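You operate a simulated robot arm through the tools that you are given. There is no shell and no other tool.

The job below is to be done with a simulated robot arm. You get a single attempt, and the scene is never put back.

JOB
Tap the ridged slab level, then press the checks sheet on to it.
Fine: work on the tapping plate; fingers off the soft coat; the sheet stays on to set; put the pad back. Set down upright: pressing pad.

It is judged by the outcome, as a careful person would: the job done as asked, and still so three seconds after it is handed in. It fails if anything else is knocked over, pushed out of place, dropped, spilled or broken. Flat cloth is picked up by pressing the open fingertips on it (5 to 10 N) and closing them slowly along it; thin cloth reads only 2 to 8 mm in the jaws.

ROBOT AND FRAMES
A 6-joint arm with a two-finger gripper, fixed in place. Base frame: the origin is on the floor under the middle of its stand, x ahead of it, y to its left, z up; the work surface is at about z = 880. Units: mm, degrees, N and s.
It reaches about 1298 mm from its shoulder. Its first joint turns from -149.0 to 149.0 degrees. Payload 1.57 kg.
Tool frame: the origin (TCP) lies between the finger pads and is the grasp point; the fingertips stand 21 mm ahead of it; z points along the fingers, y is the line along which they close. The gripper opens to 70 mm; its body begins 50 mm behind the TCP.
Orientation is that of the tool frame in the base frame, as a unit quaternion [x, y, z, w]. With the fingers straight down and closing along the base's y, the tool's x points along the base's -x, its y along +y and its z along -z.

CONTROLS
- The arm moves only by the tool nudge_tool. Its argument "plan" is a list of rows, each a list of 3 entries, a list of its own where there are three numbers: the shift along the tool's x, y, z in units of 500 mm (1.0 is 500 mm), then the turn, a rotation vector about the tool's x, y, z in units of 90 degrees (1.0 is 90 degrees), then the closure, from 0 (fully open) to 1 (shut). In form: [[[tx, ty, tz], [rx, ry, rz], hand], ...]. A call has 1 to 20 rows; each row is the pose to reach, as a shift and turn from the pose commanded when the call began, along the tool's axes at that moment. A call with a number of a shift or a turn outside -1 to 1 is refused whole. A row lasts 0.2 s, in which the tool goes at most 50 mm and 8.6 degrees; a call with a longer step from one row to the next is refused whole, and so is a gripper value outside its range. A pose out of reach is approached as far as the arm can. The call stops where the force on the tool passes 90 N (or 10 N more than at its start, if that is more) or the arm is blocked; 0.2 s more then pass. The fingers move at their own pace (about 64.8 mm/s each) and stop on an object; they squeeze with about 30 N. The grip force told is the motor's: it shows also when the fingers shut on nothing. Time passes only in rows, and 0.2 s behind the last, so rows that repeat a pose let the fingers close. It gives the time, the measured TCP pose, the force on the tool (base axes), the opening and the grip force at its end, in the units of the frame above (readings bear some noise), with the torque about the TCP (base axes, N m) and any sound that the robot's microphone picked up.
- Cameras (640 x 400 px; columns grow to the right, rows downward): "scene" is fixed at [47.7, -500, 1625.9]; the picture's right is [-0.84, 0.54, 0.00], its down [0.50, 0.78, -0.38] and it looks along [-0.20, -0.32, -0.92] (base axes); focal length 214 px, centre (320, 200). "wrist" rides on the gripper at [79, 4, -81] in the tool frame; the picture's right is [-0.05, 1.00, 0.00], its down [-0.67, -0.04, -0.74] and it looks along [-0.74, -0.04, 0.67] (tool axes); focal length 256 px, centre (320, 200).
- get_image(camera): a new picture of that camera. It takes no simulated time.
- raise_lower(by): slides the trunk up (or, below 0, down) by that many mm; the arm rides with it, the base frame stays. It gives what a move gives, with no picture.
- point_at(camera, pixels): there is no depth. For up to 12 entries [column, row, z] of the newest picture of that camera ("zoom" is the newest enlarged one), the place [x, y] in the base frame at which the ray of that pixel passes the height z, good to about 2 mm. It takes no simulated time.
- close_up(camera, box): a new picture of the part [left, top, right, bottom] of that camera's present view, enlarged. It takes no simulated time.
- hand_in(): hands the job in; it is judged then, once.

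Leave the gripper open and the arm clear of the work at the hand-in unless told otherwise.

The tools are called after "Request:" by a JSON object that holds its "name" and its "arguments". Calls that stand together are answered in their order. nudge_tool: Moves the arm, as the interface text tells. Its arguments: {"type":"object","properties":{"plan":{"type":"array"}},"required":["plan"]} The other tools are called the same way: raise_lower (by) moves the trunk up or down; get_image (camera) takes a picture; point_at (camera, pixels) gives the place at which the rays of pixels pass given heights; close_up (camera, box) takes an enlarged picture of a part of a camera's view; hand_in () hands the job in.

At the start:

```text
t: 0.0
ee_pos: [683.8, 170.0, 1189.0]
tcp_rot: [0.0, 1.0, 0.001, 0.0]
contact_force: [-0.5, 0.1, 0.7]
moment: [-0.03, 0.02, -0.02]
opening: 70.1
grasp_force: 0.1
trunk travel left (down, up): [-871.0, 99.0]
```

scene: 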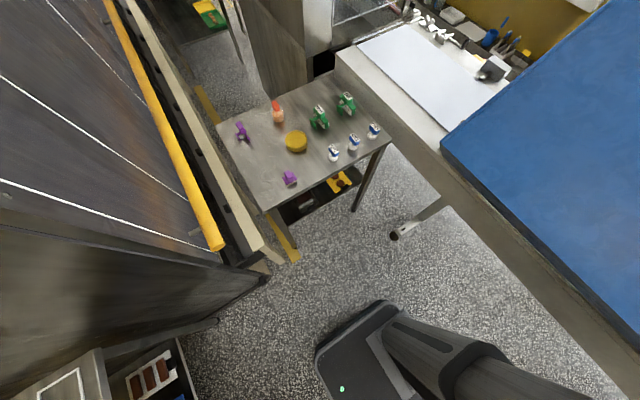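
wrist: 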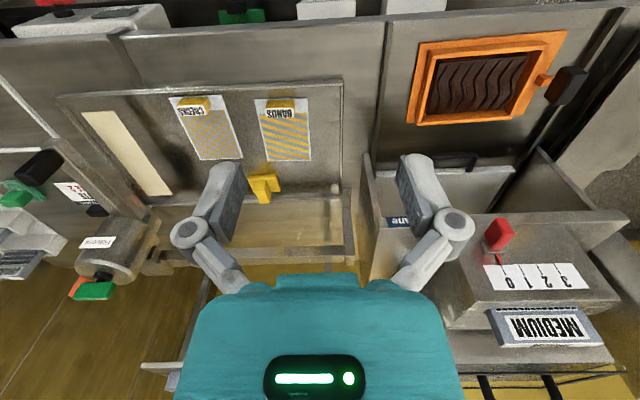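

The wrist view shows a tray with two labelled sheets (CHECKS at about (205,125), BANDS at about (283,130)), an orange-framed ridged thing at (485,80), a dial marked 3 2 1 0 and a MEDIUM label. I'll take enlarged pictures to understand the scene before I move.

Request:
{"name": "close_up", "arguments": {"camera": "wrist", "box": [0, 0, 320, 200]}}

Request:
{"name": "close_up", "arguments": {"camera": "wrist", "box": [320, 0, 640, 200]}}

Request:
{"name": "close_up", "arguments": {"camera": "wrist", "box": [320, 200, 640, 400]}}

Request:
{"name": "close_up", "arguments": {"camera": "wrist", "box": [0, 150, 320, 350]}}

Request:
{"name": "close_up", "arguments": {"camera": "scene", "box": [0, 250, 240, 400]}}

```text
2.00 times, centred on (160, 100) of wrist
```

zoom: 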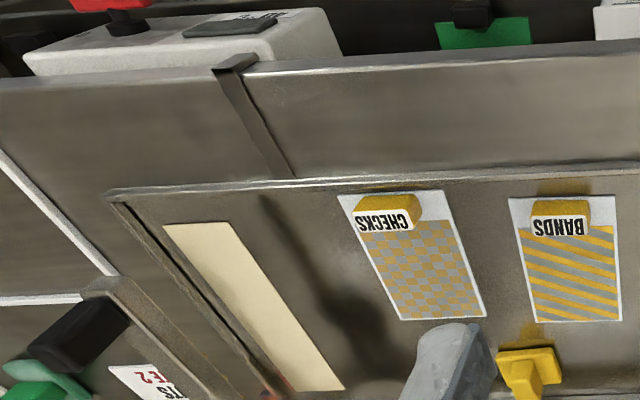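

```text
2.00 times, centred on (480, 100) of wrist
```

zoom: 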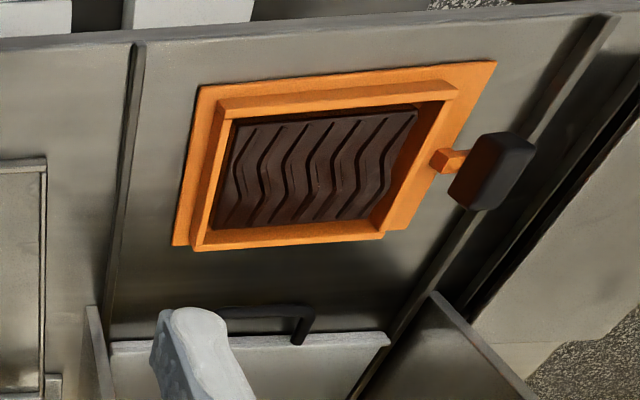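

```text
2.00 times, centred on (480, 300) of wrist
```

zoom: 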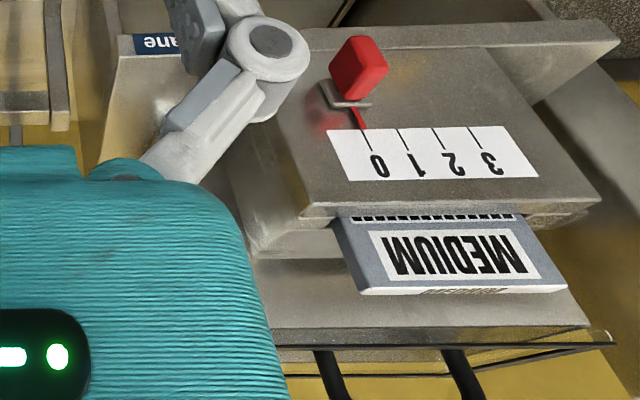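

```text
2.00 times, centred on (160, 250) of wrist
```

zoom: 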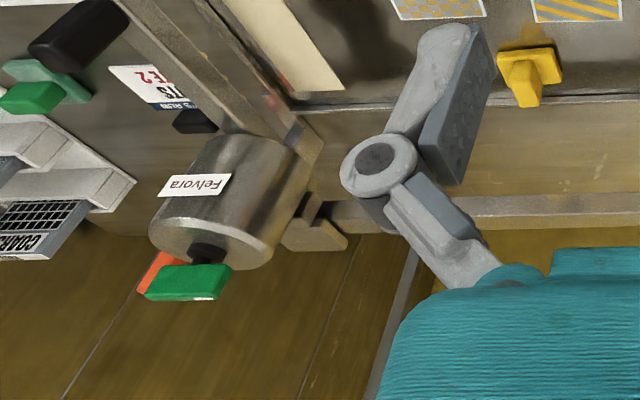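

```text
2.67 times, centred on (120, 325) of scene
```

zoom: 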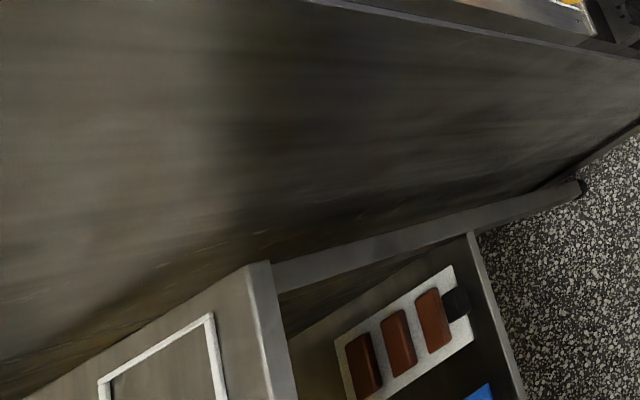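

The wrist view shows what matters: the orange mould with ridged slab and a handle, the sheets, a yellow-handled item at (263,185), and a red lever with a 0–3 scale. I'll locate these pixels at the work-surface height.

Request:
{"name": "get_image", "arguments": {"camera": "wrist"}}

Request:
{"name": "point_at", "arguments": {"camera": "wrist", "pixels": [[205, 130, 880], [283, 130, 880], [263, 185, 880], [490, 80, 880], [567, 85, 900], [500, 235, 900], [525, 278, 900], [105, 245, 880], [125, 150, 880], [390, 222, 880], [545, 325, 880], [65, 95, 880]]}}

Request:
{"name": "point_at", "arguments": {"camera": "scene", "pixels": [[155, 375, 880], [60, 390, 880], [265, 270, 880], [215, 245, 880]]}}

```text
taken
```

wrist: 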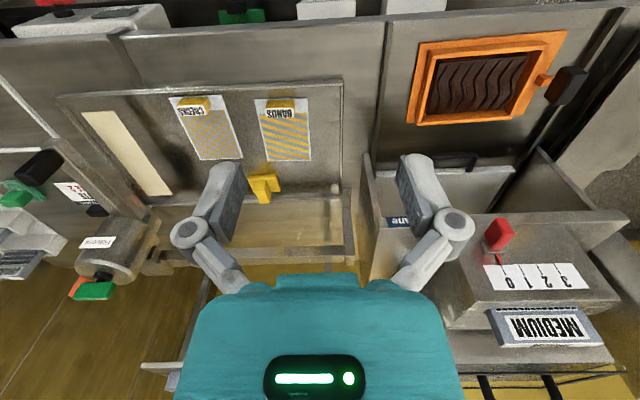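

```text
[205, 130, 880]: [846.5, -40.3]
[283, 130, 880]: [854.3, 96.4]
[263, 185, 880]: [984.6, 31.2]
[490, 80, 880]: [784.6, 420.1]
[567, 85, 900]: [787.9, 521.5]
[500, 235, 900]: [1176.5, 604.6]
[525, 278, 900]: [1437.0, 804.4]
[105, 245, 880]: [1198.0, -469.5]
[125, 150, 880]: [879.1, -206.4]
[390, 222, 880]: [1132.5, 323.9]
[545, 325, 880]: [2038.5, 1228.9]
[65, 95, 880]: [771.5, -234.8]
```

```text
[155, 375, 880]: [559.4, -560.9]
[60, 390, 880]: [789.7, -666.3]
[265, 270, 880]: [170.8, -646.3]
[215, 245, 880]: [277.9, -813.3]
```

The wrist camera looks forward and down, so its picture is upside-down (rows further down are farther away). I'll pull the arm back and up, keeping clear of everything, to survey the whole bench.

Request:
{"name": "nudge_tool", "arguments": {"plan": [[[0.05, 0, -0.08], [0, 0, 0], 0], [[0.1, 0, -0.16], [0, 0, 0], 0], [[0.16, 0, -0.22], [0, 0, 0], 0], [[0.22, 0, -0.28], [0, 0, 0], 0], [[0.28, 0, -0.34], [0, 0, 0], 0], [[0.34, 0, -0.4], [0, 0, 0], 0], [[0.34, 0, -0.4], [0, 0, 0], 0]]}}

Request:
{"name": "get_image", "arguments": {"camera": "wrist"}}

Request:
{"name": "get_image", "arguments": {"camera": "scene"}}

```text
t: 1.6
ee_pos: [527.5, 175.2, 1188.8]
tcp_rot: [0.0, 1.0, 0.0, 0.0]
contact_force: [0.1, -0.8, 0.2]
moment: [-0.02, 0.01, 0.0]
opening: 70.1
grasp_force: 0.1
out of reach, approached as far as the arm can: row 1, 2, 3, 4, 5, 6, 7
trunk travel left (down, up): [-871.0, 99.0]
```

```text
taken
```

wrist: 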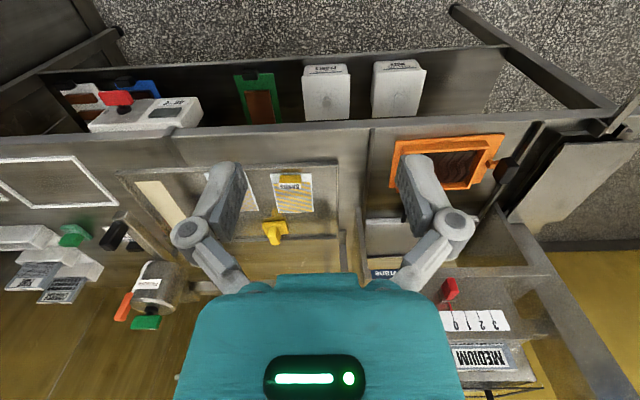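

```text
taken
```

scene: 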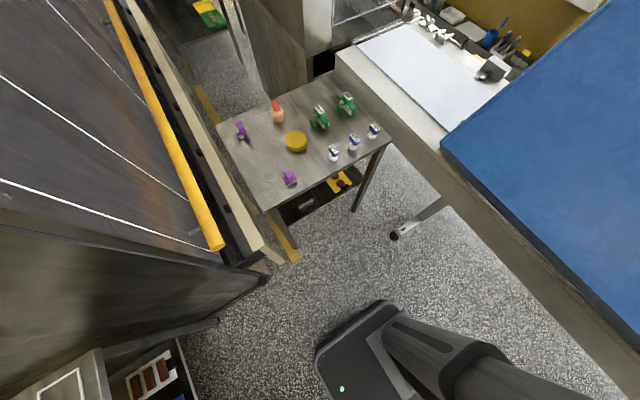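

Now more of the bench is in view. The arm can't go higher by itself, so I'll raise the trunk for a better survey.

Request:
{"name": "raise_lower", "arguments": {"by": 95}}

Request:
{"name": "get_image", "arguments": {"camera": "wrist"}}

Request:
{"name": "close_up", "arguments": {"camera": "wrist", "box": [0, 40, 320, 240]}}

Request:
{"name": "close_up", "arguments": {"camera": "wrist", "box": [320, 40, 640, 240]}}

Request:
{"name": "close_up", "arguments": {"camera": "wrist", "box": [0, 200, 240, 350]}}

Request:
{"name": "close_up", "arguments": {"camera": "wrist", "box": [400, 200, 640, 350]}}

```text
t: 2.9
ee_pos: [527.4, 175.9, 1283.3]
tcp_rot: [0.0, 1.0, 0.0, 0.0]
contact_force: [0.2, -0.5, 0.4]
moment: [-0.01, -0.02, -0.03]
opening: 70.0
grasp_force: 0.0
trunk travel left (down, up): [-966.0, 4.0]
```

```text
taken
```

wrist: 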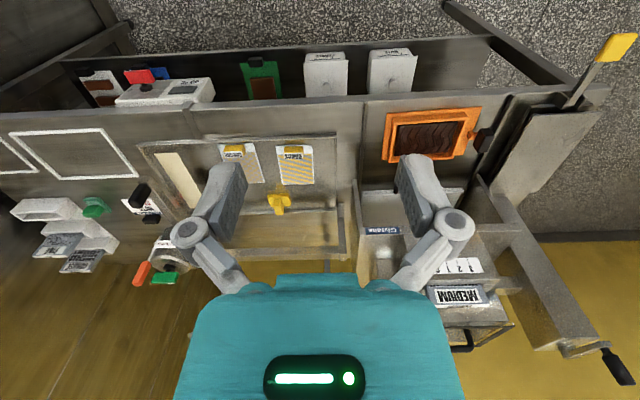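

```text
2.00 times, centred on (160, 140) of wrist
```

zoom: 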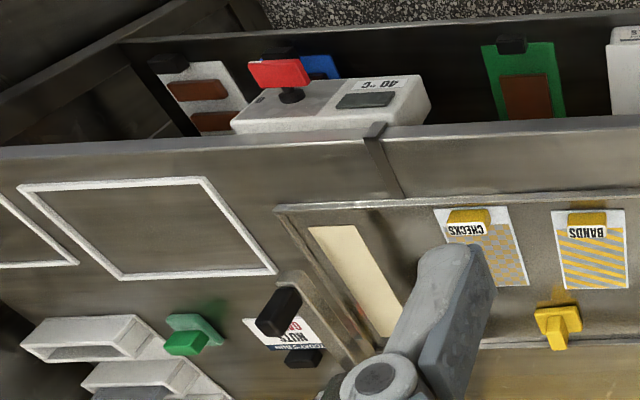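

```text
2.00 times, centred on (480, 140) of wrist
```

zoom: 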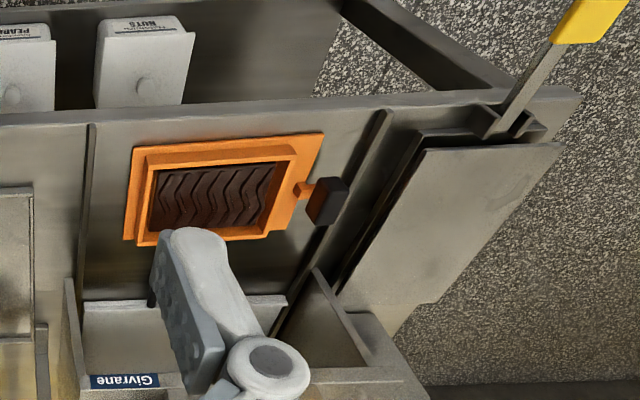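

```text
2.67 times, centred on (120, 275) of wrist
```

zoom: 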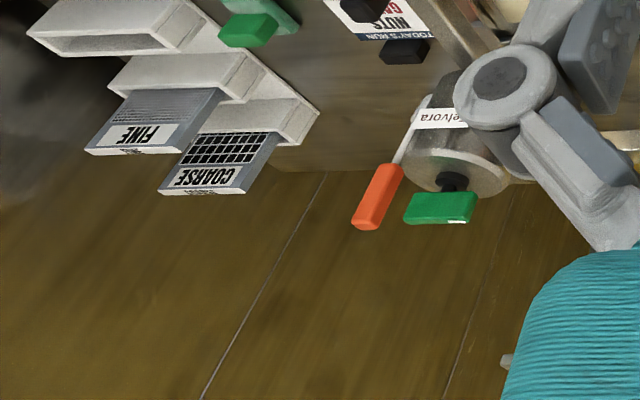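

```text
2.67 times, centred on (520, 275) of wrist
```

zoom: 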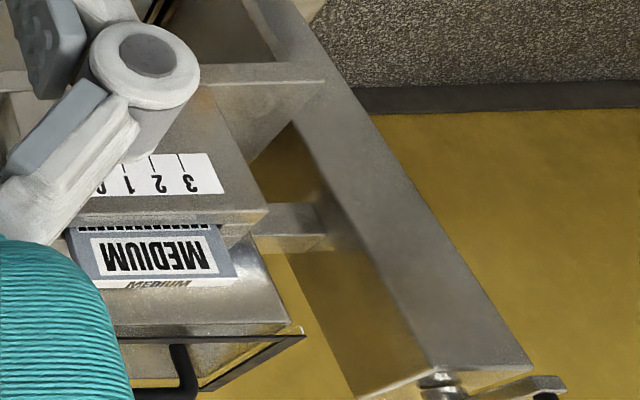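

The bench now shows: lower front shelf (white device with a red handle, green mould, NUTS and PEARL boxes), the orange mould on a steel plate, a grey panel with a yellow handle on the right, and a sheet tray with a yellow-stemmed item. I'll go above the orange mould with the camera tilted straight down.

Request:
{"name": "nudge_tool", "arguments": {"plan": [[[-0.05, 0.06, 0], [0, 0.075, 0], 0], [[-0.1, 0.12, 0], [0, 0.15, 0], 0], [[-0.15, 0.18, 0], [0, 0.225, 0], 0], [[-0.2, 0.24, 0], [0, 0.3, 0], 0], [[-0.25, 0.3, 0], [0, 0.375, 0], 0], [[-0.3, 0.36, 0], [0, 0.45, 0], 0], [[-0.35, 0.42, 0], [0, 0.53, 0], 0], [[-0.4, 0.48, 0], [0, 0.53, 0], 0]]}}

Request:
{"name": "get_image", "arguments": {"camera": "wrist"}}

```text
t: 4.7
ee_pos: [677.0, 412.9, 1314.6]
tcp_rot: [0.017, 0.958, 0.047, -0.283]
contact_force: [0.6, -0.1, 0.1]
moment: [-0.02, 0.01, 0.02]
opening: 70.0
grasp_force: 0.0
out of reach, approached as far as the arm can: row 2, 3, 4, 5, 6, 7, 8
trunk travel left (down, up): [-966.0, 4.0]
```

```text
taken
```

wrist: 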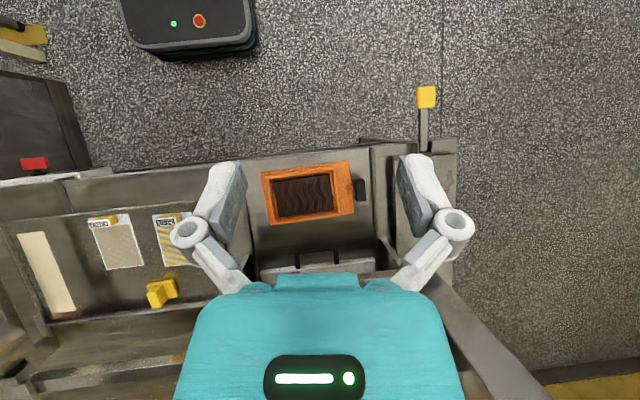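

A good near-overhead view. I'll enlarge the mould and its plate, and the sheet tray.

Request:
{"name": "close_up", "arguments": {"camera": "wrist", "box": [240, 130, 480, 280]}}

Request:
{"name": "close_up", "arguments": {"camera": "wrist", "box": [0, 180, 240, 330]}}

Request:
{"name": "point_at", "arguments": {"camera": "wrist", "pixels": [[261, 171, 890], [350, 161, 890], [354, 213, 890], [270, 225, 890], [361, 190, 900], [118, 245, 885], [103, 220, 890], [173, 240, 885], [160, 292, 890], [426, 97, 890], [320, 258, 880], [430, 200, 880]]}}

```text
2.67 times, centred on (360, 205) of wrist
```

zoom: 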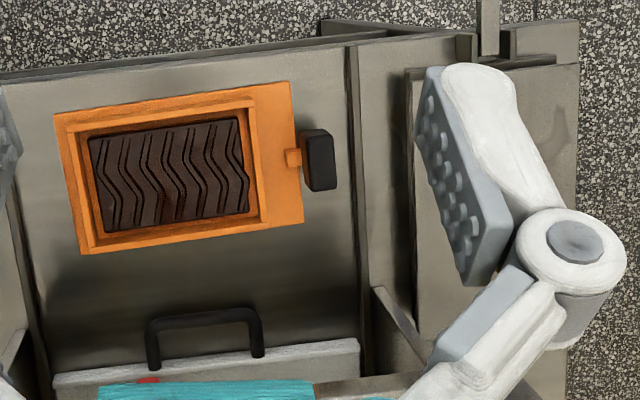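

```text
2.67 times, centred on (120, 255) of wrist
```

zoom: 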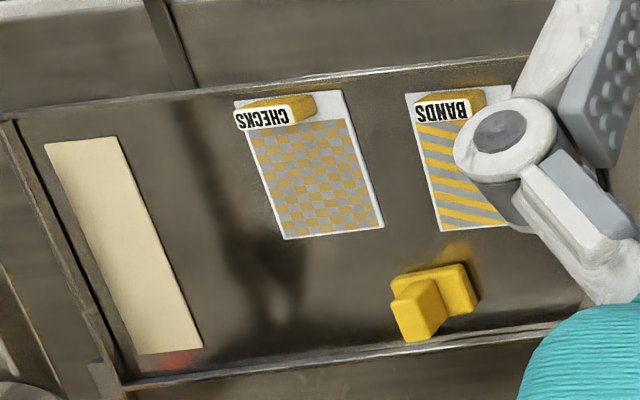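

```text
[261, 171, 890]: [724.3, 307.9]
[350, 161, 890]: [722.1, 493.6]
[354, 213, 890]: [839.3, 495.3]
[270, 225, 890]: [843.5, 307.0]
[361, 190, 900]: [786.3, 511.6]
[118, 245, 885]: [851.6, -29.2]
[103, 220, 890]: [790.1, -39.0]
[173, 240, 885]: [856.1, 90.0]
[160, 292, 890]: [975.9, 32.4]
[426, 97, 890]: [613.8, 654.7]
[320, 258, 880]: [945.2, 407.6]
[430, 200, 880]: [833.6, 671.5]
```

The yellow-stemmed item near (976,32) looks like a pressing pad with an upright handle. The sheets have grip tabs with labels. I need to know which plate is the tapping plate, so I'll straighten the tool and go look at the right-hand plate and the yellow handle from closer.

Request:
{"name": "nudge_tool", "arguments": {"plan": [[[0.001, 0.053, 0.061], [0.012, -0.073, -0.004], 0], [[0.002, 0.106, 0.122], [0.024, -0.146, -0.009], 0], [[0.003, 0.159, 0.183], [0.036, -0.219, -0.013], 0], [[0.005, 0.212, 0.244], [0.048, -0.292, -0.018], 0], [[0.006, 0.265, 0.305], [0.0605, -0.3645, -0.022], 0], [[0.006, 0.265, 0.305], [0.0605, -0.3645, -0.022], 0]]}}

Request:
{"name": "get_image", "arguments": {"camera": "wrist"}}

Request:
{"name": "close_up", "arguments": {"camera": "wrist", "box": [200, 0, 520, 200]}}

```text
t: 6.1
ee_pos: [603.6, 557.2, 1284.2]
tcp_rot: [0.0, 1.0, 0.0, 0.002]
contact_force: [-0.1, 0.0, 0.6]
moment: [-0.01, 0.01, 0.0]
opening: 69.9
grasp_force: 0.1
out of reach, approached as far as the arm can: row 1, 2, 3, 4, 5, 6
trunk travel left (down, up): [-966.0, 4.0]
```

```text
taken
```

wrist: 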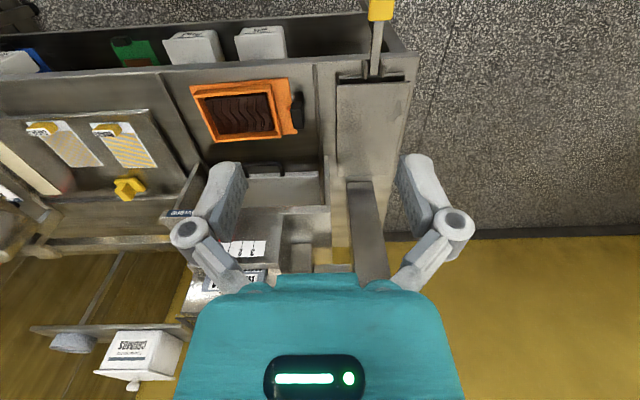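

```text
2.00 times, centred on (360, 100) of wrist
```

zoom: 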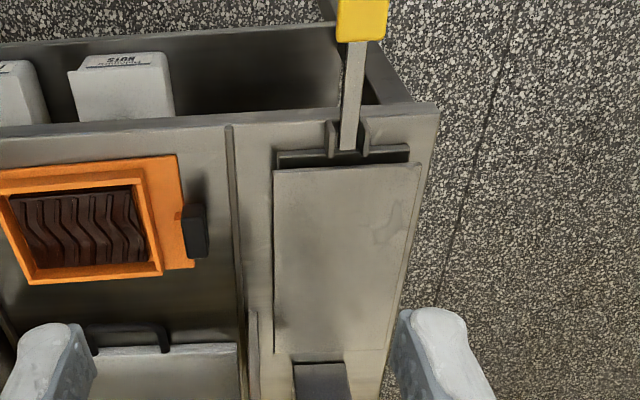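

The grey plate at right has a yellow lever at its front (lever top near (380,8)), so this may be the tapping plate, with the lever to knock it. The height seems not to have followed, so I'll test a plain downward move of 60 mm here (free air).

Request:
{"name": "nudge_tool", "arguments": {"plan": [[[0, 0, 0.06], [0, 0, 0], 0], [[0, 0, 0.12], [0, 0, 0], 0], [[0, 0, 0.12], [0, 0, 0], 0]]}}

Request:
{"name": "get_image", "arguments": {"camera": "wrist"}}

```text
t: 6.9
ee_pos: [602.6, 557.4, 1284.5]
tcp_rot: [0.0, 1.0, 0.001, 0.001]
contact_force: [0.4, -0.3, -0.2]
moment: [0.0, -0.02, -0.03]
opening: 69.7
grasp_force: 0.1
out of reach, approached as far as the arm can: row 1, 2, 3
trunk travel left (down, up): [-966.0, 4.0]
```

```text
taken
```

wrist: 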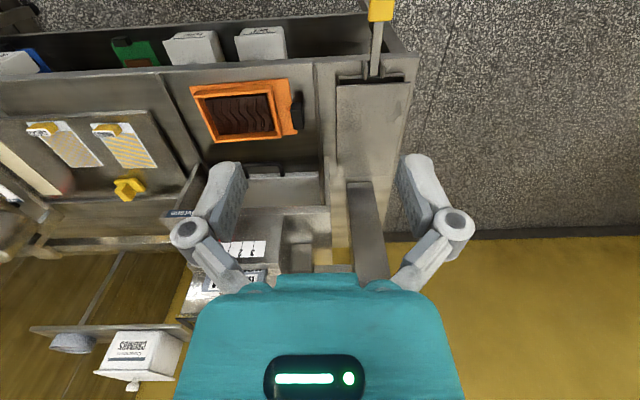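

The arm did not move, which suggests the commanded height is still above reach from my earlier upward request. I'll test with another 60 mm down.

Request:
{"name": "nudge_tool", "arguments": {"plan": [[[0, 0, 0.06], [0, 0, 0], 0], [[0, 0, 0.12], [0, 0, 0], 0], [[0, 0, 0.12], [0, 0, 0], 0]]}}

```text
t: 7.7
ee_pos: [602.2, 557.9, 1284.1]
tcp_rot: [0.0, 1.0, 0.0, 0.001]
contact_force: [-0.1, -0.7, 0.0]
moment: [0.03, 0.0, -0.02]
opening: 70.0
grasp_force: 0.0
out of reach, approached as far as the arm can: row 1, 2, 3
trunk travel left (down, up): [-966.0, 4.0]
```

It is now clear that, with the fingers straight down, the height only changes with the trunk (a SCARA-like arm): tilting aside, vertical motion is raise_lower's job. I'll measure the right-hand plate, the lever and the mould from this view.

Request:
{"name": "get_image", "arguments": {"camera": "wrist"}}

Request:
{"name": "point_at", "arguments": {"camera": "wrist", "pixels": [[338, 85, 880], [410, 84, 880], [392, 178, 880], [338, 172, 880], [380, 8, 950], [373, 72, 880], [190, 88, 880], [291, 80, 880], [299, 134, 880], [218, 143, 880], [297, 112, 890], [265, 170, 880]]}}

Request:
{"name": "close_up", "arguments": {"camera": "wrist", "box": [300, 0, 460, 100]}}

Request:
{"name": "close_up", "arguments": {"camera": "wrist", "box": [0, 20, 320, 220]}}

```text
taken
```

wrist: 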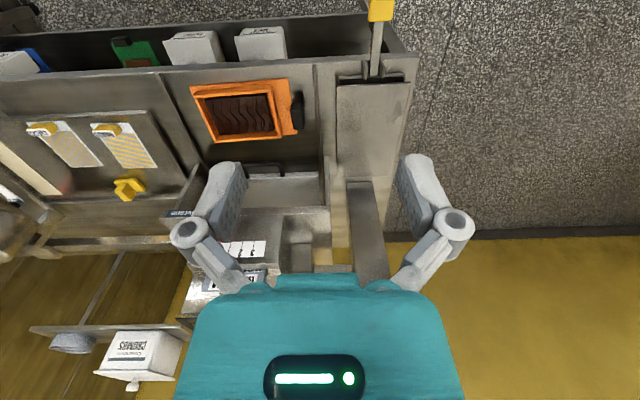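

```text
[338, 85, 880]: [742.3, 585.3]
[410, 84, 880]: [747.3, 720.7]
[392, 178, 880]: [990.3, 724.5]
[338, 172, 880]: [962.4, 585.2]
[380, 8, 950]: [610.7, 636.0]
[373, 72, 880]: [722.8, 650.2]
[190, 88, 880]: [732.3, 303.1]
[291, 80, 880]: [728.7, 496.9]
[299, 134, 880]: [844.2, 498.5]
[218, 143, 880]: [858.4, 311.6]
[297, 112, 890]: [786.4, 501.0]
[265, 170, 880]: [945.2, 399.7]
```

```text
4.00 times, centred on (380, 50) of wrist
```

zoom: 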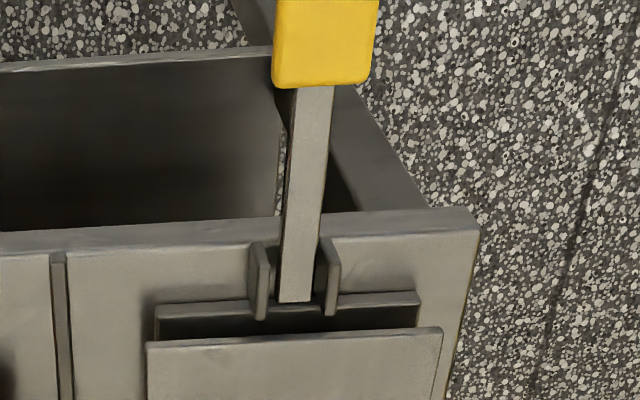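

```text
2.00 times, centred on (160, 120) of wrist
```

zoom: 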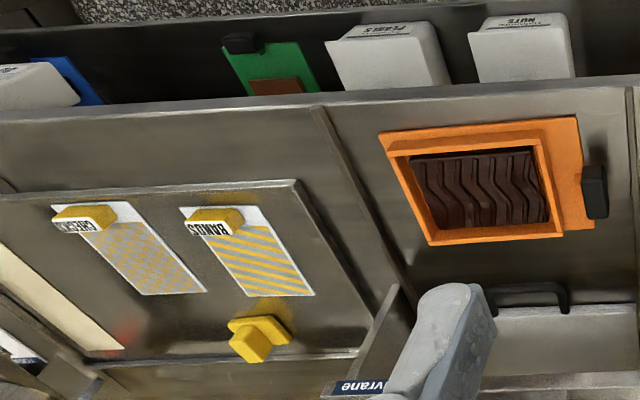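

The right-hand plate spans about x 742–965, y 585–722, with a bracketed lever whose yellow grip is near (616, 641, 920): pressing it should lift and drop the plate, i.e. it's the tapping plate. I'll come lower and nearer to see the mechanism, staying in free air.

Request:
{"name": "nudge_tool", "arguments": {"plan": [[[0.04, 0.04, 0], [0, 0, 0], 0], [[0.08, 0.08, 0], [0, 0, 0], 0], [[0.12, 0.08, 0], [0, 0, 0], 0], [[0.12, 0.08, 0], [0, 0, 0], 0]]}}

Request:
{"name": "raise_lower", "arguments": {"by": -190}}

Request:
{"name": "get_image", "arguments": {"camera": "wrist"}}

```text
t: 8.7
ee_pos: [539.7, 596.7, 1284.5]
tcp_rot: [0.001, 1.0, 0.0, 0.001]
contact_force: [0.3, 0.4, -0.4]
moment: [0.0, 0.01, 0.0]
opening: 69.9
grasp_force: 0.1
trunk travel left (down, up): [-966.0, 4.0]
```

```text
t: 10.8
ee_pos: [540.9, 595.3, 1093.2]
tcp_rot: [0.001, 1.0, 0.0, 0.001]
contact_force: [-0.2, -0.4, 0.5]
moment: [0.01, -0.01, 0.02]
opening: 70.2
grasp_force: 0.2
trunk travel left (down, up): [-776.0, 194.0]
```

```text
taken
```

wrist: 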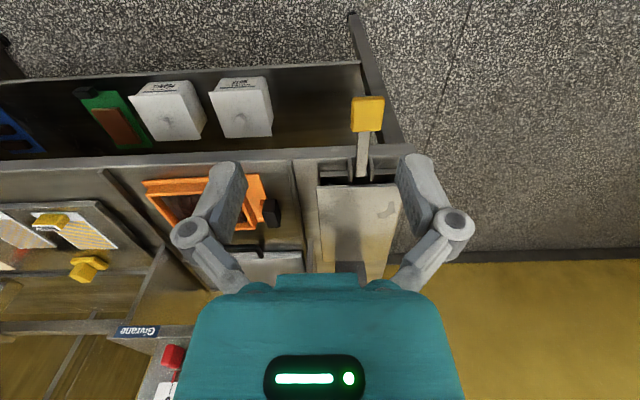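

Moves without a height component are accurate. I'll enlarge the lever and plate.

Request:
{"name": "close_up", "arguments": {"camera": "wrist", "box": [280, 80, 440, 180]}}

Request:
{"name": "close_up", "arguments": {"camera": "wrist", "box": [280, 160, 440, 260]}}

Request:
{"name": "point_at", "arguments": {"camera": "wrist", "pixels": [[367, 102, 920], [367, 125, 915], [352, 100, 920], [384, 100, 920], [362, 170, 890], [318, 188, 885], [404, 186, 885]]}}

```text
4.00 times, centred on (360, 130) of wrist
```

zoom: 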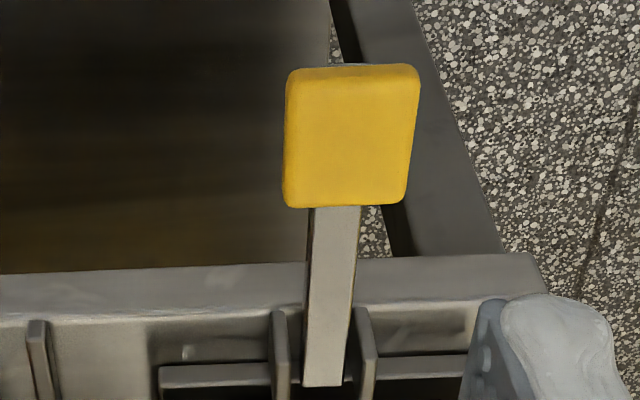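

```text
4.00 times, centred on (360, 210) of wrist
```

zoom: 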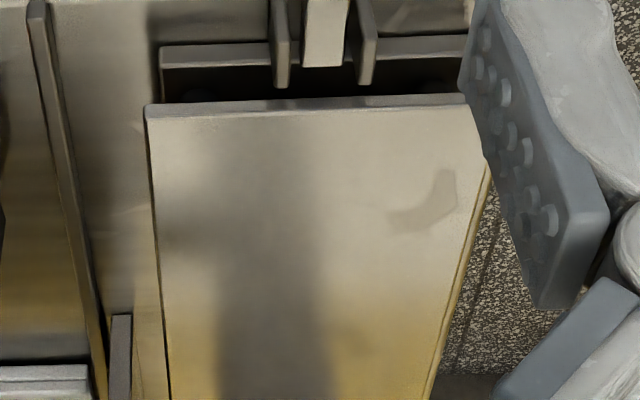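

```text
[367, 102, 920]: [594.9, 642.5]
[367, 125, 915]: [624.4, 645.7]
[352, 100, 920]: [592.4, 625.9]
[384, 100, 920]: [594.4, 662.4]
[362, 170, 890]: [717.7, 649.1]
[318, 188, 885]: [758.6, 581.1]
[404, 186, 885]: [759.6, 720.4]
```

The yellow paddle lever is at x≈594–632, y≈626–662, z≈920 and works the plate behind it. Next I look closely at the mould and its black handle: move to y≈445.

Request:
{"name": "nudge_tool", "arguments": {"plan": [[[0, -0.09, 0], [0, 0, 0], 0], [[0, -0.18, 0], [0, 0, 0], 0], [[0, -0.27, 0], [0, 0, 0], 0], [[0, -0.3, 0], [0, 0, 0], 0], [[0, -0.3, 0], [0, 0, 0], 0]]}}

Request:
{"name": "get_image", "arguments": {"camera": "wrist"}}

Request:
{"name": "close_up", "arguments": {"camera": "wrist", "box": [220, 120, 420, 245]}}

```text
t: 12.0
ee_pos: [540.1, 445.7, 1092.4]
tcp_rot: [0.0, 1.0, 0.0, 0.002]
contact_force: [0.4, -0.1, 0.8]
moment: [0.02, 0.01, -0.01]
opening: 70.1
grasp_force: 0.0
trunk travel left (down, up): [-776.0, 194.0]
```

```text
taken
```

wrist: 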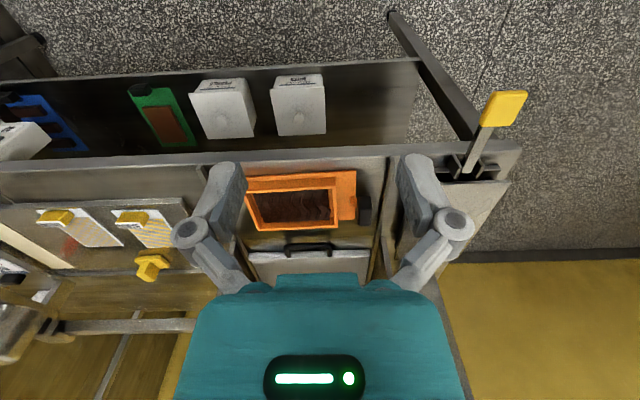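

```text
3.20 times, centred on (320, 182) of wrist
```

zoom: 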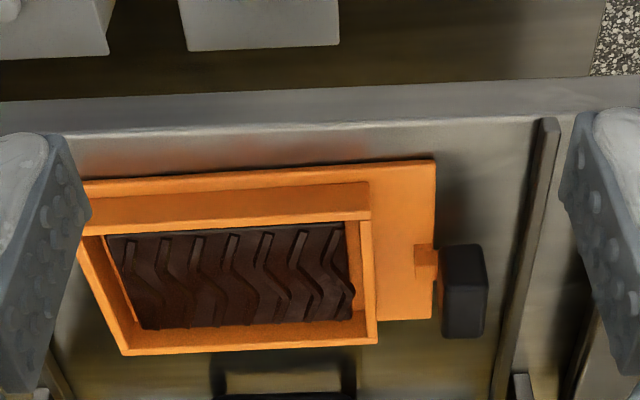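

The mould has a raised orange frame around the slab on the left side of an orange base plate, and a black handle at right on a short stub. I'll go nearer and lower to measure it.

Request:
{"name": "nudge_tool", "arguments": {"plan": [[[-0.08, 0, 0], [0, 0, 0], 0], [[-0.16, 0, 0], [0, 0, 0], 0], [[-0.22, 0, 0], [0, 0, 0], 0], [[-0.22, 0, 0], [0, 0, 0], 0]]}}

Request:
{"name": "raise_lower", "arguments": {"by": -80}}

Request:
{"name": "get_image", "arguments": {"camera": "wrist"}}

Request:
{"name": "close_up", "arguments": {"camera": "wrist", "box": [220, 100, 460, 250]}}

```text
t: 13.0
ee_pos: [649.5, 446.0, 1095.4]
tcp_rot: [0.0, 1.0, 0.0, 0.001]
contact_force: [-0.5, 0.0, -0.3]
moment: [0.03, 0.03, 0.02]
opening: 69.9
grasp_force: 0.1
trunk travel left (down, up): [-776.0, 194.0]
```

```text
t: 14.1
ee_pos: [649.4, 445.4, 1013.7]
tcp_rot: [-0.001, 1.0, 0.0, 0.001]
contact_force: [0.2, 0.8, 0.2]
moment: [0.02, -0.04, 0.02]
opening: 69.8
grasp_force: 0.0
trunk travel left (down, up): [-696.0, 274.0]
```

```text
taken
```

wrist: 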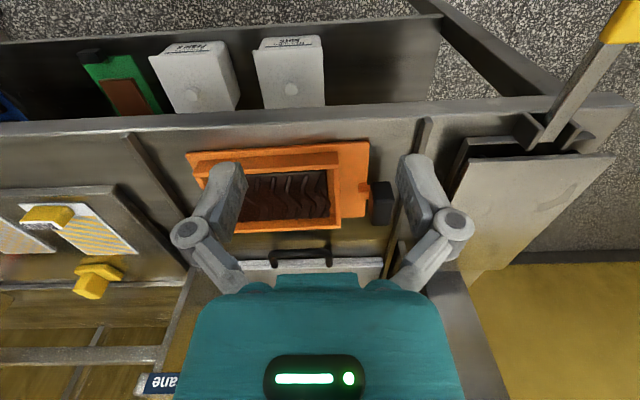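

```text
2.67 times, centred on (340, 175) of wrist
```

zoom: 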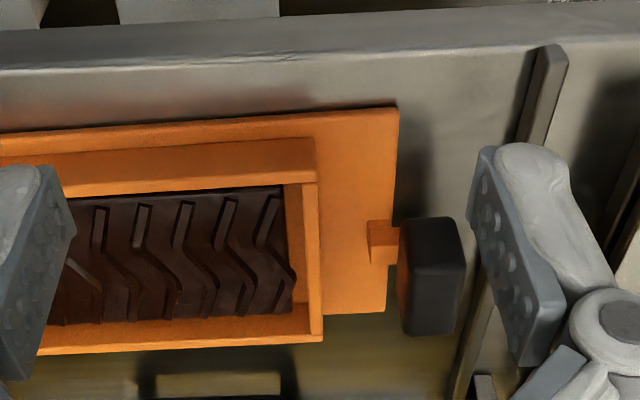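

I'll read positions of mould corners, handle corners and frame edges at plausible heights.

Request:
{"name": "point_at", "arguments": {"camera": "zoom", "pixels": [[397, 108, 885], [386, 312, 885], [315, 140, 900], [322, 342, 900], [400, 225, 910], [462, 225, 910], [455, 333, 880], [403, 325, 880], [405, 272, 910], [465, 268, 910], [395, 260, 890], [545, 50, 890]]}}

Request:
{"name": "point_at", "arguments": {"camera": "wrist", "pixels": [[186, 152, 885], [370, 139, 885], [375, 185, 905], [392, 182, 905], [372, 222, 905], [390, 225, 905], [467, 153, 890], [613, 156, 890], [480, 270, 890], [430, 120, 890], [602, 40, 920], [640, 36, 920]]}}

```text
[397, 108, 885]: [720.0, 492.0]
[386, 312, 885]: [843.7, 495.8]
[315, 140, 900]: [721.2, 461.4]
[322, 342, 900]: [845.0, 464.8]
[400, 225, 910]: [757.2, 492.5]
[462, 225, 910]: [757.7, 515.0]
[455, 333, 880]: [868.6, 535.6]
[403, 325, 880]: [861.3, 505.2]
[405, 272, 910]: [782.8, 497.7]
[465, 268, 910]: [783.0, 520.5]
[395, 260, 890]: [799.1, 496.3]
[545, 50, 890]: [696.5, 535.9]
```

```text
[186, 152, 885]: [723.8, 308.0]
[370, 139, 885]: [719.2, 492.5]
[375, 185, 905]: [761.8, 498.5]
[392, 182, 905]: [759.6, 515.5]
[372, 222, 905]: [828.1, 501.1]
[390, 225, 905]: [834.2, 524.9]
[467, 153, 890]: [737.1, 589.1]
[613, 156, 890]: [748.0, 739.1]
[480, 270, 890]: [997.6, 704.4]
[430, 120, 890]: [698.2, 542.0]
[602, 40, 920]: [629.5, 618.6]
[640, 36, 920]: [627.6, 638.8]
```

The handle block measures roughly x 772–812, y 503–527, top at z≈915; the frame's inside is roughly 134 × 93 mm and the tapping plate's top appears ~20 mm above the bench. I'll look at the tapping plate and lever from close by, to get its height and edges.

Request:
{"name": "nudge_tool", "arguments": {"plan": [[[0, 0.09, 0], [0, 0, 0], 0], [[0, 0.18, 0], [0, 0, 0], 0], [[0, 0.27, 0], [0, 0, 0], 0], [[0, 0.36, 0], [0, 0, 0], 0], [[0, 0.41, 0], [0, 0, 0], 0], [[0, 0.41, 0], [0, 0, 0], 0]]}}

Request:
{"name": "get_image", "arguments": {"camera": "wrist"}}

Request:
{"name": "close_up", "arguments": {"camera": "wrist", "box": [220, 60, 460, 210]}}

Request:
{"name": "close_up", "arguments": {"camera": "wrist", "box": [240, 130, 400, 230]}}

```text
t: 15.5
ee_pos: [650.7, 651.2, 1013.3]
tcp_rot: [0.001, 1.0, 0.0, 0.0]
contact_force: [0.6, 0.1, -0.6]
moment: [-0.03, 0.0, -0.01]
opening: 69.9
grasp_force: 0.1
trunk travel left (down, up): [-696.0, 274.0]
```

```text
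taken
```

wrist: 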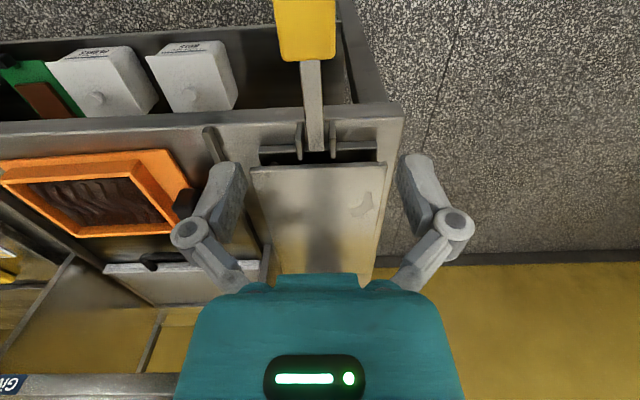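

```text
2.67 times, centred on (340, 135) of wrist
```

zoom: 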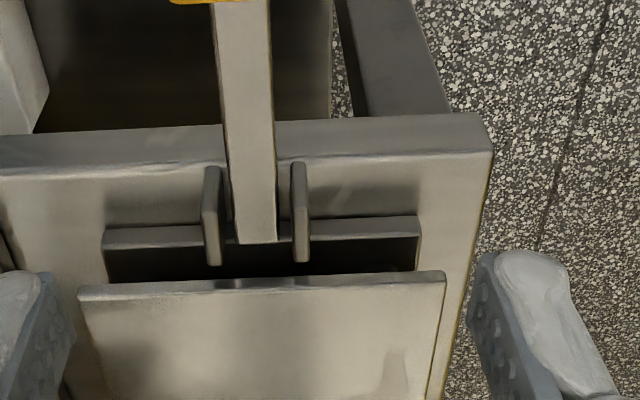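

```text
4.00 times, centred on (320, 180) of wrist
```

zoom: 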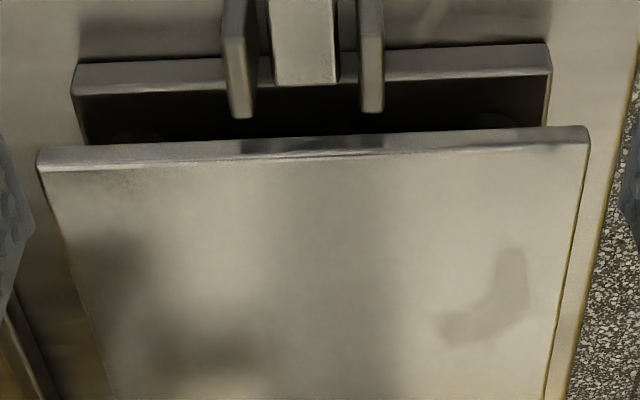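

I'll triangulate the plate's height with the earlier view: query its near corners, the lever tip and the bracket at a few heights.

Request:
{"name": "point_at", "arguments": {"camera": "wrist", "pixels": [[250, 171, 890], [250, 171, 910], [386, 164, 890], [386, 164, 910], [372, 279, 890], [372, 279, 910], [278, 272, 890], [278, 272, 910], [315, 151, 890], [299, 159, 900], [307, 20, 920], [307, 60, 920]]}}

```text
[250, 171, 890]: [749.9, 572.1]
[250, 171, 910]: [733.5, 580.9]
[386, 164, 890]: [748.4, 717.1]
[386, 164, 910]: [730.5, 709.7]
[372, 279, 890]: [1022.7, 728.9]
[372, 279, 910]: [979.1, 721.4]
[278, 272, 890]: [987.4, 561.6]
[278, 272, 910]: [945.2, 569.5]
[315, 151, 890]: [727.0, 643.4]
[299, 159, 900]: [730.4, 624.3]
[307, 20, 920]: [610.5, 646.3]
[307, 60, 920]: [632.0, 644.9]
```

The tapping plate's top comes out near z≈908, near edge x≈731, y≈581–709. Turned a quarter turn, the mould (about 188 × 122) fits it. Now a close look at the handle, its stub and the ridge beside it, at y≈520.

Request:
{"name": "nudge_tool", "arguments": {"plan": [[[0, -0.09, 0], [0, 0, 0], 0], [[0, -0.18, 0], [0, 0, 0], 0], [[-0.04, -0.26, 0], [0, 0, 0], 0], [[-0.04, -0.26, 0], [0, 0, 0], 0]]}}

Request:
{"name": "raise_lower", "arguments": {"by": -30}}

Request:
{"name": "get_image", "arguments": {"camera": "wrist"}}

Request:
{"name": "close_up", "arguments": {"camera": "wrist", "box": [240, 120, 400, 220]}}

```text
t: 16.5
ee_pos: [670.5, 518.7, 1013.4]
tcp_rot: [0.0, 1.0, -0.001, 0.0]
contact_force: [0.0, -0.5, -0.5]
moment: [0.04, 0.02, 0.01]
opening: 69.8
grasp_force: 0.1
trunk travel left (down, up): [-696.0, 274.0]
```

```text
t: 17.3
ee_pos: [670.6, 519.9, 984.0]
tcp_rot: [0.0, 1.0, 0.0, 0.001]
contact_force: [-0.6, 0.1, -1.0]
moment: [0.03, -0.01, 0.0]
opening: 70.1
grasp_force: 0.0
trunk travel left (down, up): [-666.0, 304.0]
```

```text
taken
```

wrist: 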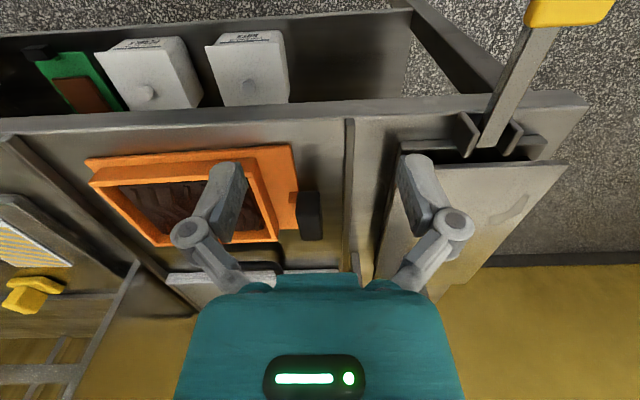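

```text
4.00 times, centred on (320, 170) of wrist
```

zoom: 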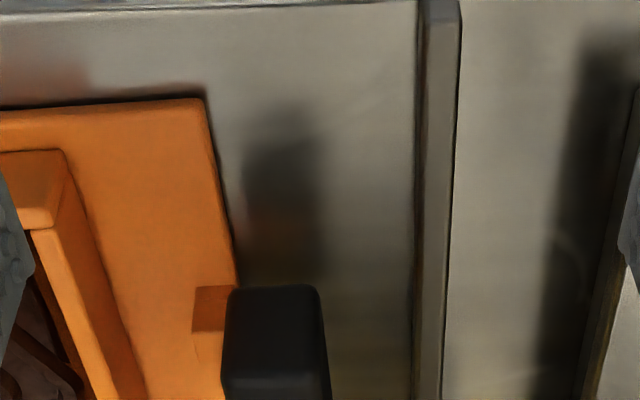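

I'll enlarge the handle itself and the ridge.

Request:
{"name": "close_up", "arguments": {"camera": "wrist", "box": [280, 180, 360, 250]}}

Request:
{"name": "close_up", "arguments": {"camera": "wrist", "box": [320, 110, 400, 160]}}

```text
5.71 times, centred on (320, 215) of wrist
```

zoom: 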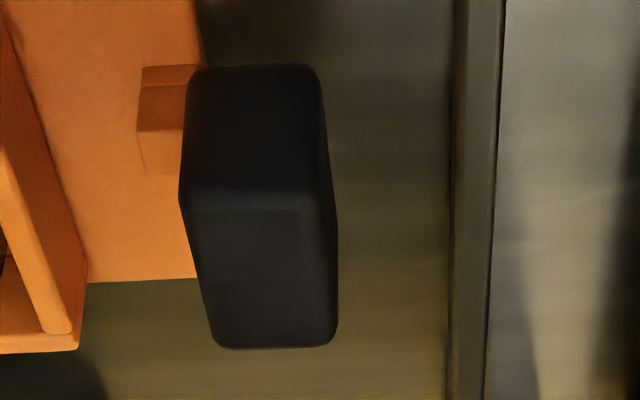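

```text
8.00 times, centred on (360, 135) of wrist
```

zoom: 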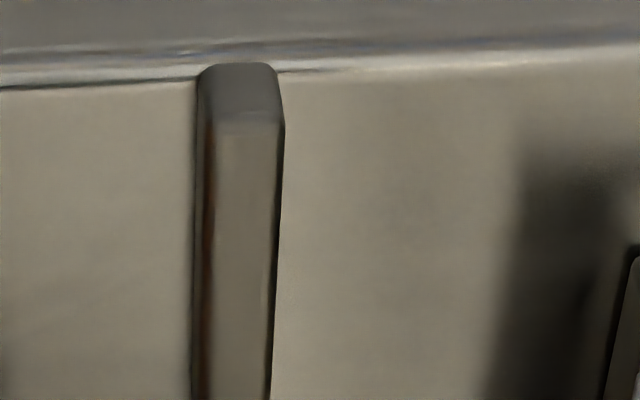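

I'll query these features at two heights each so I can intersect the rays with the earlier view.

Request:
{"name": "point_at", "arguments": {"camera": "wrist", "pixels": [[311.5, 214.1, 880], [311.5, 214.1, 910], [336.9, 214.1, 880], [336.9, 214.1, 910], [335.7, 193.1, 880], [335.7, 193.1, 910], [291.3, 144.3, 880], [291.3, 144.3, 910], [317.6, 240, 880], [338.6, 239.5, 880], [345.5, 121, 880], [354, 125, 900]]}}

```text
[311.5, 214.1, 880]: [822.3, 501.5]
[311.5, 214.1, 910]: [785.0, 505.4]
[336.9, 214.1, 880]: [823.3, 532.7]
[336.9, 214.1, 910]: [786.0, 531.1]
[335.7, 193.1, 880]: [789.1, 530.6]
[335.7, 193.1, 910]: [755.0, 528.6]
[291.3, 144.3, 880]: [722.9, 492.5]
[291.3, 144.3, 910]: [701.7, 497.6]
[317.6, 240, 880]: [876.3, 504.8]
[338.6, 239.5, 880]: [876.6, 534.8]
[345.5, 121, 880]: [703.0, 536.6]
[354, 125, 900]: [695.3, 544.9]
```

The estimates scatter too much with coarse picks. I'll make a proper stereo pair: shift 60 mm to the side and pick the same corners in high zoom.

Request:
{"name": "nudge_tool", "arguments": {"plan": [[[0, -0.06, 0], [0, 0, 0], 0], [[0, -0.12, 0], [0, 0, 0], 0], [[0, -0.12, 0], [0, 0, 0], 0]]}}

Request:
{"name": "get_image", "arguments": {"camera": "wrist"}}

Request:
{"name": "close_up", "arguments": {"camera": "wrist", "box": [330, 180, 410, 250]}}

```text
t: 18.1
ee_pos: [672.2, 459.3, 984.2]
tcp_rot: [0.0, 1.0, 0.001, 0.001]
contact_force: [-0.5, -0.4, 0.5]
moment: [0.06, 0.01, -0.03]
opening: 69.8
grasp_force: 0.1
trunk travel left (down, up): [-666.0, 304.0]
```

```text
taken
```

wrist: 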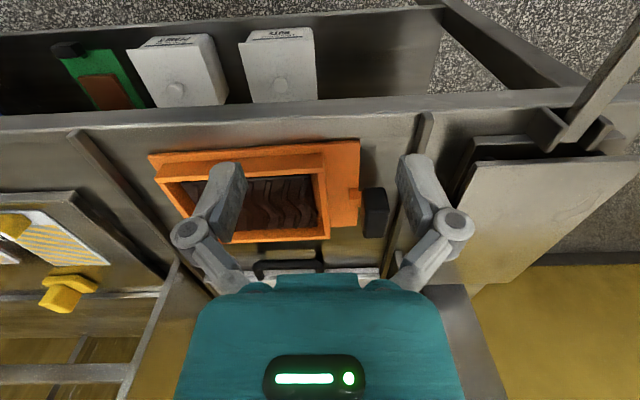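

```text
5.71 times, centred on (370, 215) of wrist
```

zoom: 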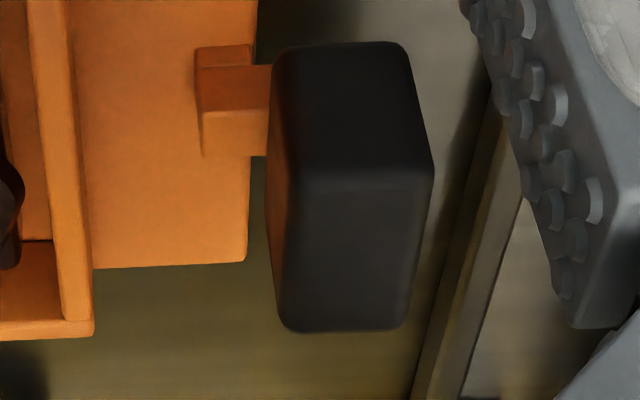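

I had mis-scaled the last zoom (it widens to keep its aspect). I'll query this zoomed view directly, then redo the first view's corners.

Request:
{"name": "point_at", "arguments": {"camera": "zoom", "pixels": [[267, 180, 880], [267, 180, 920], [432, 170, 880], [432, 170, 920], [275, 50, 880], [275, 50, 920], [405, 47, 880], [405, 47, 920], [280, 328, 880], [280, 328, 920], [405, 325, 880], [405, 325, 920]]}}

Request:
{"name": "nudge_tool", "arguments": {"plan": [[[0, 0.07, 0], [0, 0, 0], 0], [[0, 0.12, 0], [0, 0, 0], 0], [[0, 0.12, 0], [0, 0, 0], 0]]}}

Request:
{"name": "close_up", "arguments": {"camera": "wrist", "box": [264, 180, 376, 250]}}

Request:
{"name": "point_at", "arguments": {"camera": "zoom", "pixels": [[180, 195, 880], [180, 195, 920], [330, 195, 880], [330, 195, 920], [190, 70, 880], [190, 70, 920], [318, 68, 880], [318, 68, 920], [215, 345, 880], [215, 345, 920], [335, 342, 880], [335, 342, 920]]}}

```text
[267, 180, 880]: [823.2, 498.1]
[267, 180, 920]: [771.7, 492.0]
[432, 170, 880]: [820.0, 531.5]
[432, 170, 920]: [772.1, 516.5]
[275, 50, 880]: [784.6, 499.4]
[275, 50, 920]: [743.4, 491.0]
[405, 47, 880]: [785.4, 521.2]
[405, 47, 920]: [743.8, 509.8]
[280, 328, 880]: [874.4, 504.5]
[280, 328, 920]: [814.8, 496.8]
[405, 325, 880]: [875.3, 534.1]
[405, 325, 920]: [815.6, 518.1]
```

```text
t: 18.9
ee_pos: [671.5, 521.5, 984.8]
tcp_rot: [-0.001, 1.0, 0.0, 0.001]
contact_force: [0.7, 0.8, 0.2]
moment: [0.0, 0.05, -0.03]
opening: 70.2
grasp_force: 0.0
trunk travel left (down, up): [-666.0, 304.0]
```

```text
5.71 times, centred on (320, 215) of wrist
```

zoom: 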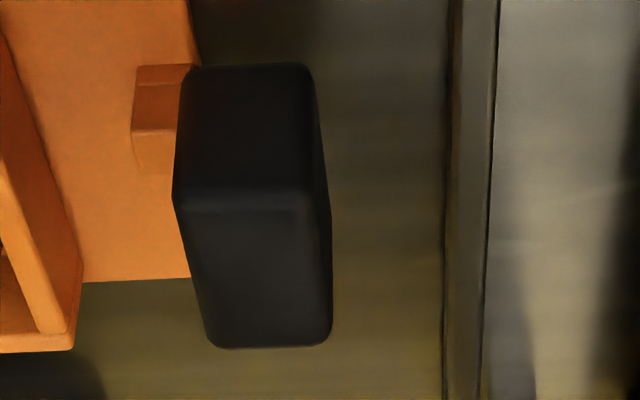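

```text
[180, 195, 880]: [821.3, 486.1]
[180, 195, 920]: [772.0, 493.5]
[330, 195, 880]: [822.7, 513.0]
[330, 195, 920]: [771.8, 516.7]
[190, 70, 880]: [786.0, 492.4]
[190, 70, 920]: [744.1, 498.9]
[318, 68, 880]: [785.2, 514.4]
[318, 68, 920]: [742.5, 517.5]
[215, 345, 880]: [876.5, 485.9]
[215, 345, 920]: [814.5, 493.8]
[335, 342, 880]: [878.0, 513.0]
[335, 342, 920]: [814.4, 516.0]
```

Now consistent: the handle block is about x 766–814, y 493–517, z 900–921 (centre 790, 505), the stub's top is ≈898, base plate on the bench at 880. With the fingers closing along y and tips at ≈904 I can grip it clear of the stub. Before grasping, I'll survey the sheet and pad at close range.

Request:
{"name": "nudge_tool", "arguments": {"plan": [[[0, -0.09, 0], [0, 0, 0], 0], [[0, -0.18, 0], [0, 0, 0], 0], [[0, -0.27, 0], [0, 0, 0], 0], [[0, -0.36, 0], [0, 0, 0], 0], [[0, -0.45, 0], [0, 0, 0], 0], [[0, -0.54, 0], [0, 0, 0], 0], [[0, -0.63, 0], [0, 0, 0], 0], [[0, -0.72, 0], [0, 0, 0], 0], [[0, -0.81, 0], [0, 0, 0], 0], [[0, -0.9, 0], [0, 0, 0], 0], [[0, -1.0, 0], [0, 0, 0], 0], [[0, -1.0, 0], [0, 0, 0], 0]]}}

Request:
{"name": "get_image", "arguments": {"camera": "wrist"}}

Request:
{"name": "close_up", "arguments": {"camera": "wrist", "box": [220, 130, 420, 255]}}

```text
t: 21.5
ee_pos: [671.2, 16.3, 983.9]
tcp_rot: [0.0, 1.0, -0.001, 0.001]
contact_force: [-0.8, -0.1, 0.6]
moment: [0.01, 0.03, -0.01]
opening: 70.0
grasp_force: 0.1
trunk travel left (down, up): [-666.0, 304.0]
```

```text
taken
```

wrist: 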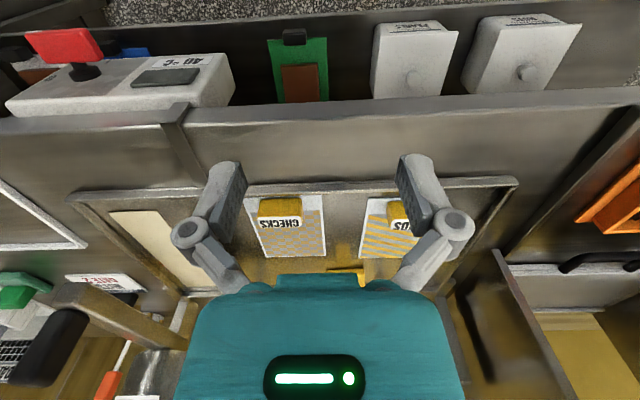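

```text
3.20 times, centred on (320, 192) of wrist
```

zoom: 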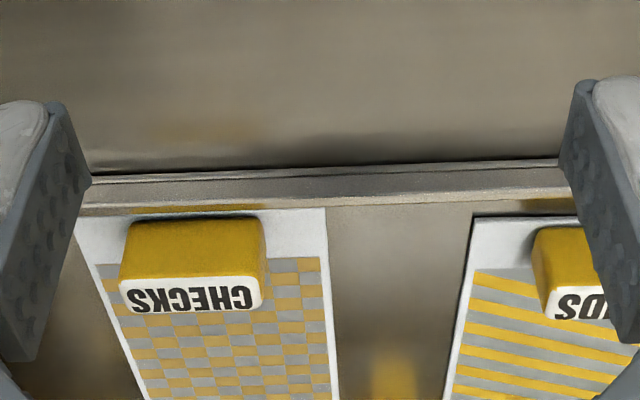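

The sheets carry a yellow grip block with the label on its top. I'll take a stereo pair of the CHECKS block: a zoom here and one after a 60 mm shift.

Request:
{"name": "close_up", "arguments": {"camera": "wrist", "box": [240, 185, 352, 255]}}

Request:
{"name": "point_at", "arguments": {"camera": "zoom", "pixels": [[108, 80, 880], [108, 80, 920]]}}

```text
5.71 times, centred on (296, 220) of wrist
```

zoom: 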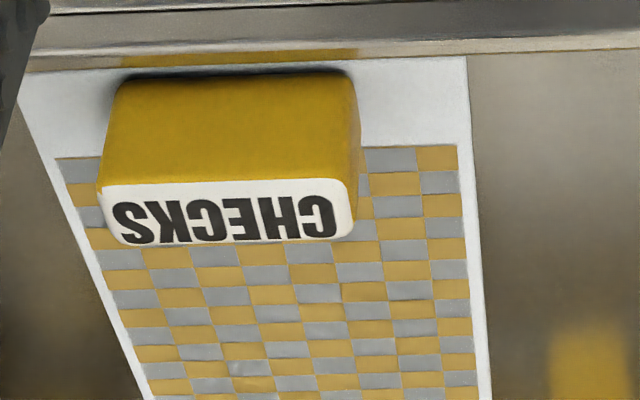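

```text
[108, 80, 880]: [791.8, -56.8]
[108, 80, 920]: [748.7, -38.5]
```

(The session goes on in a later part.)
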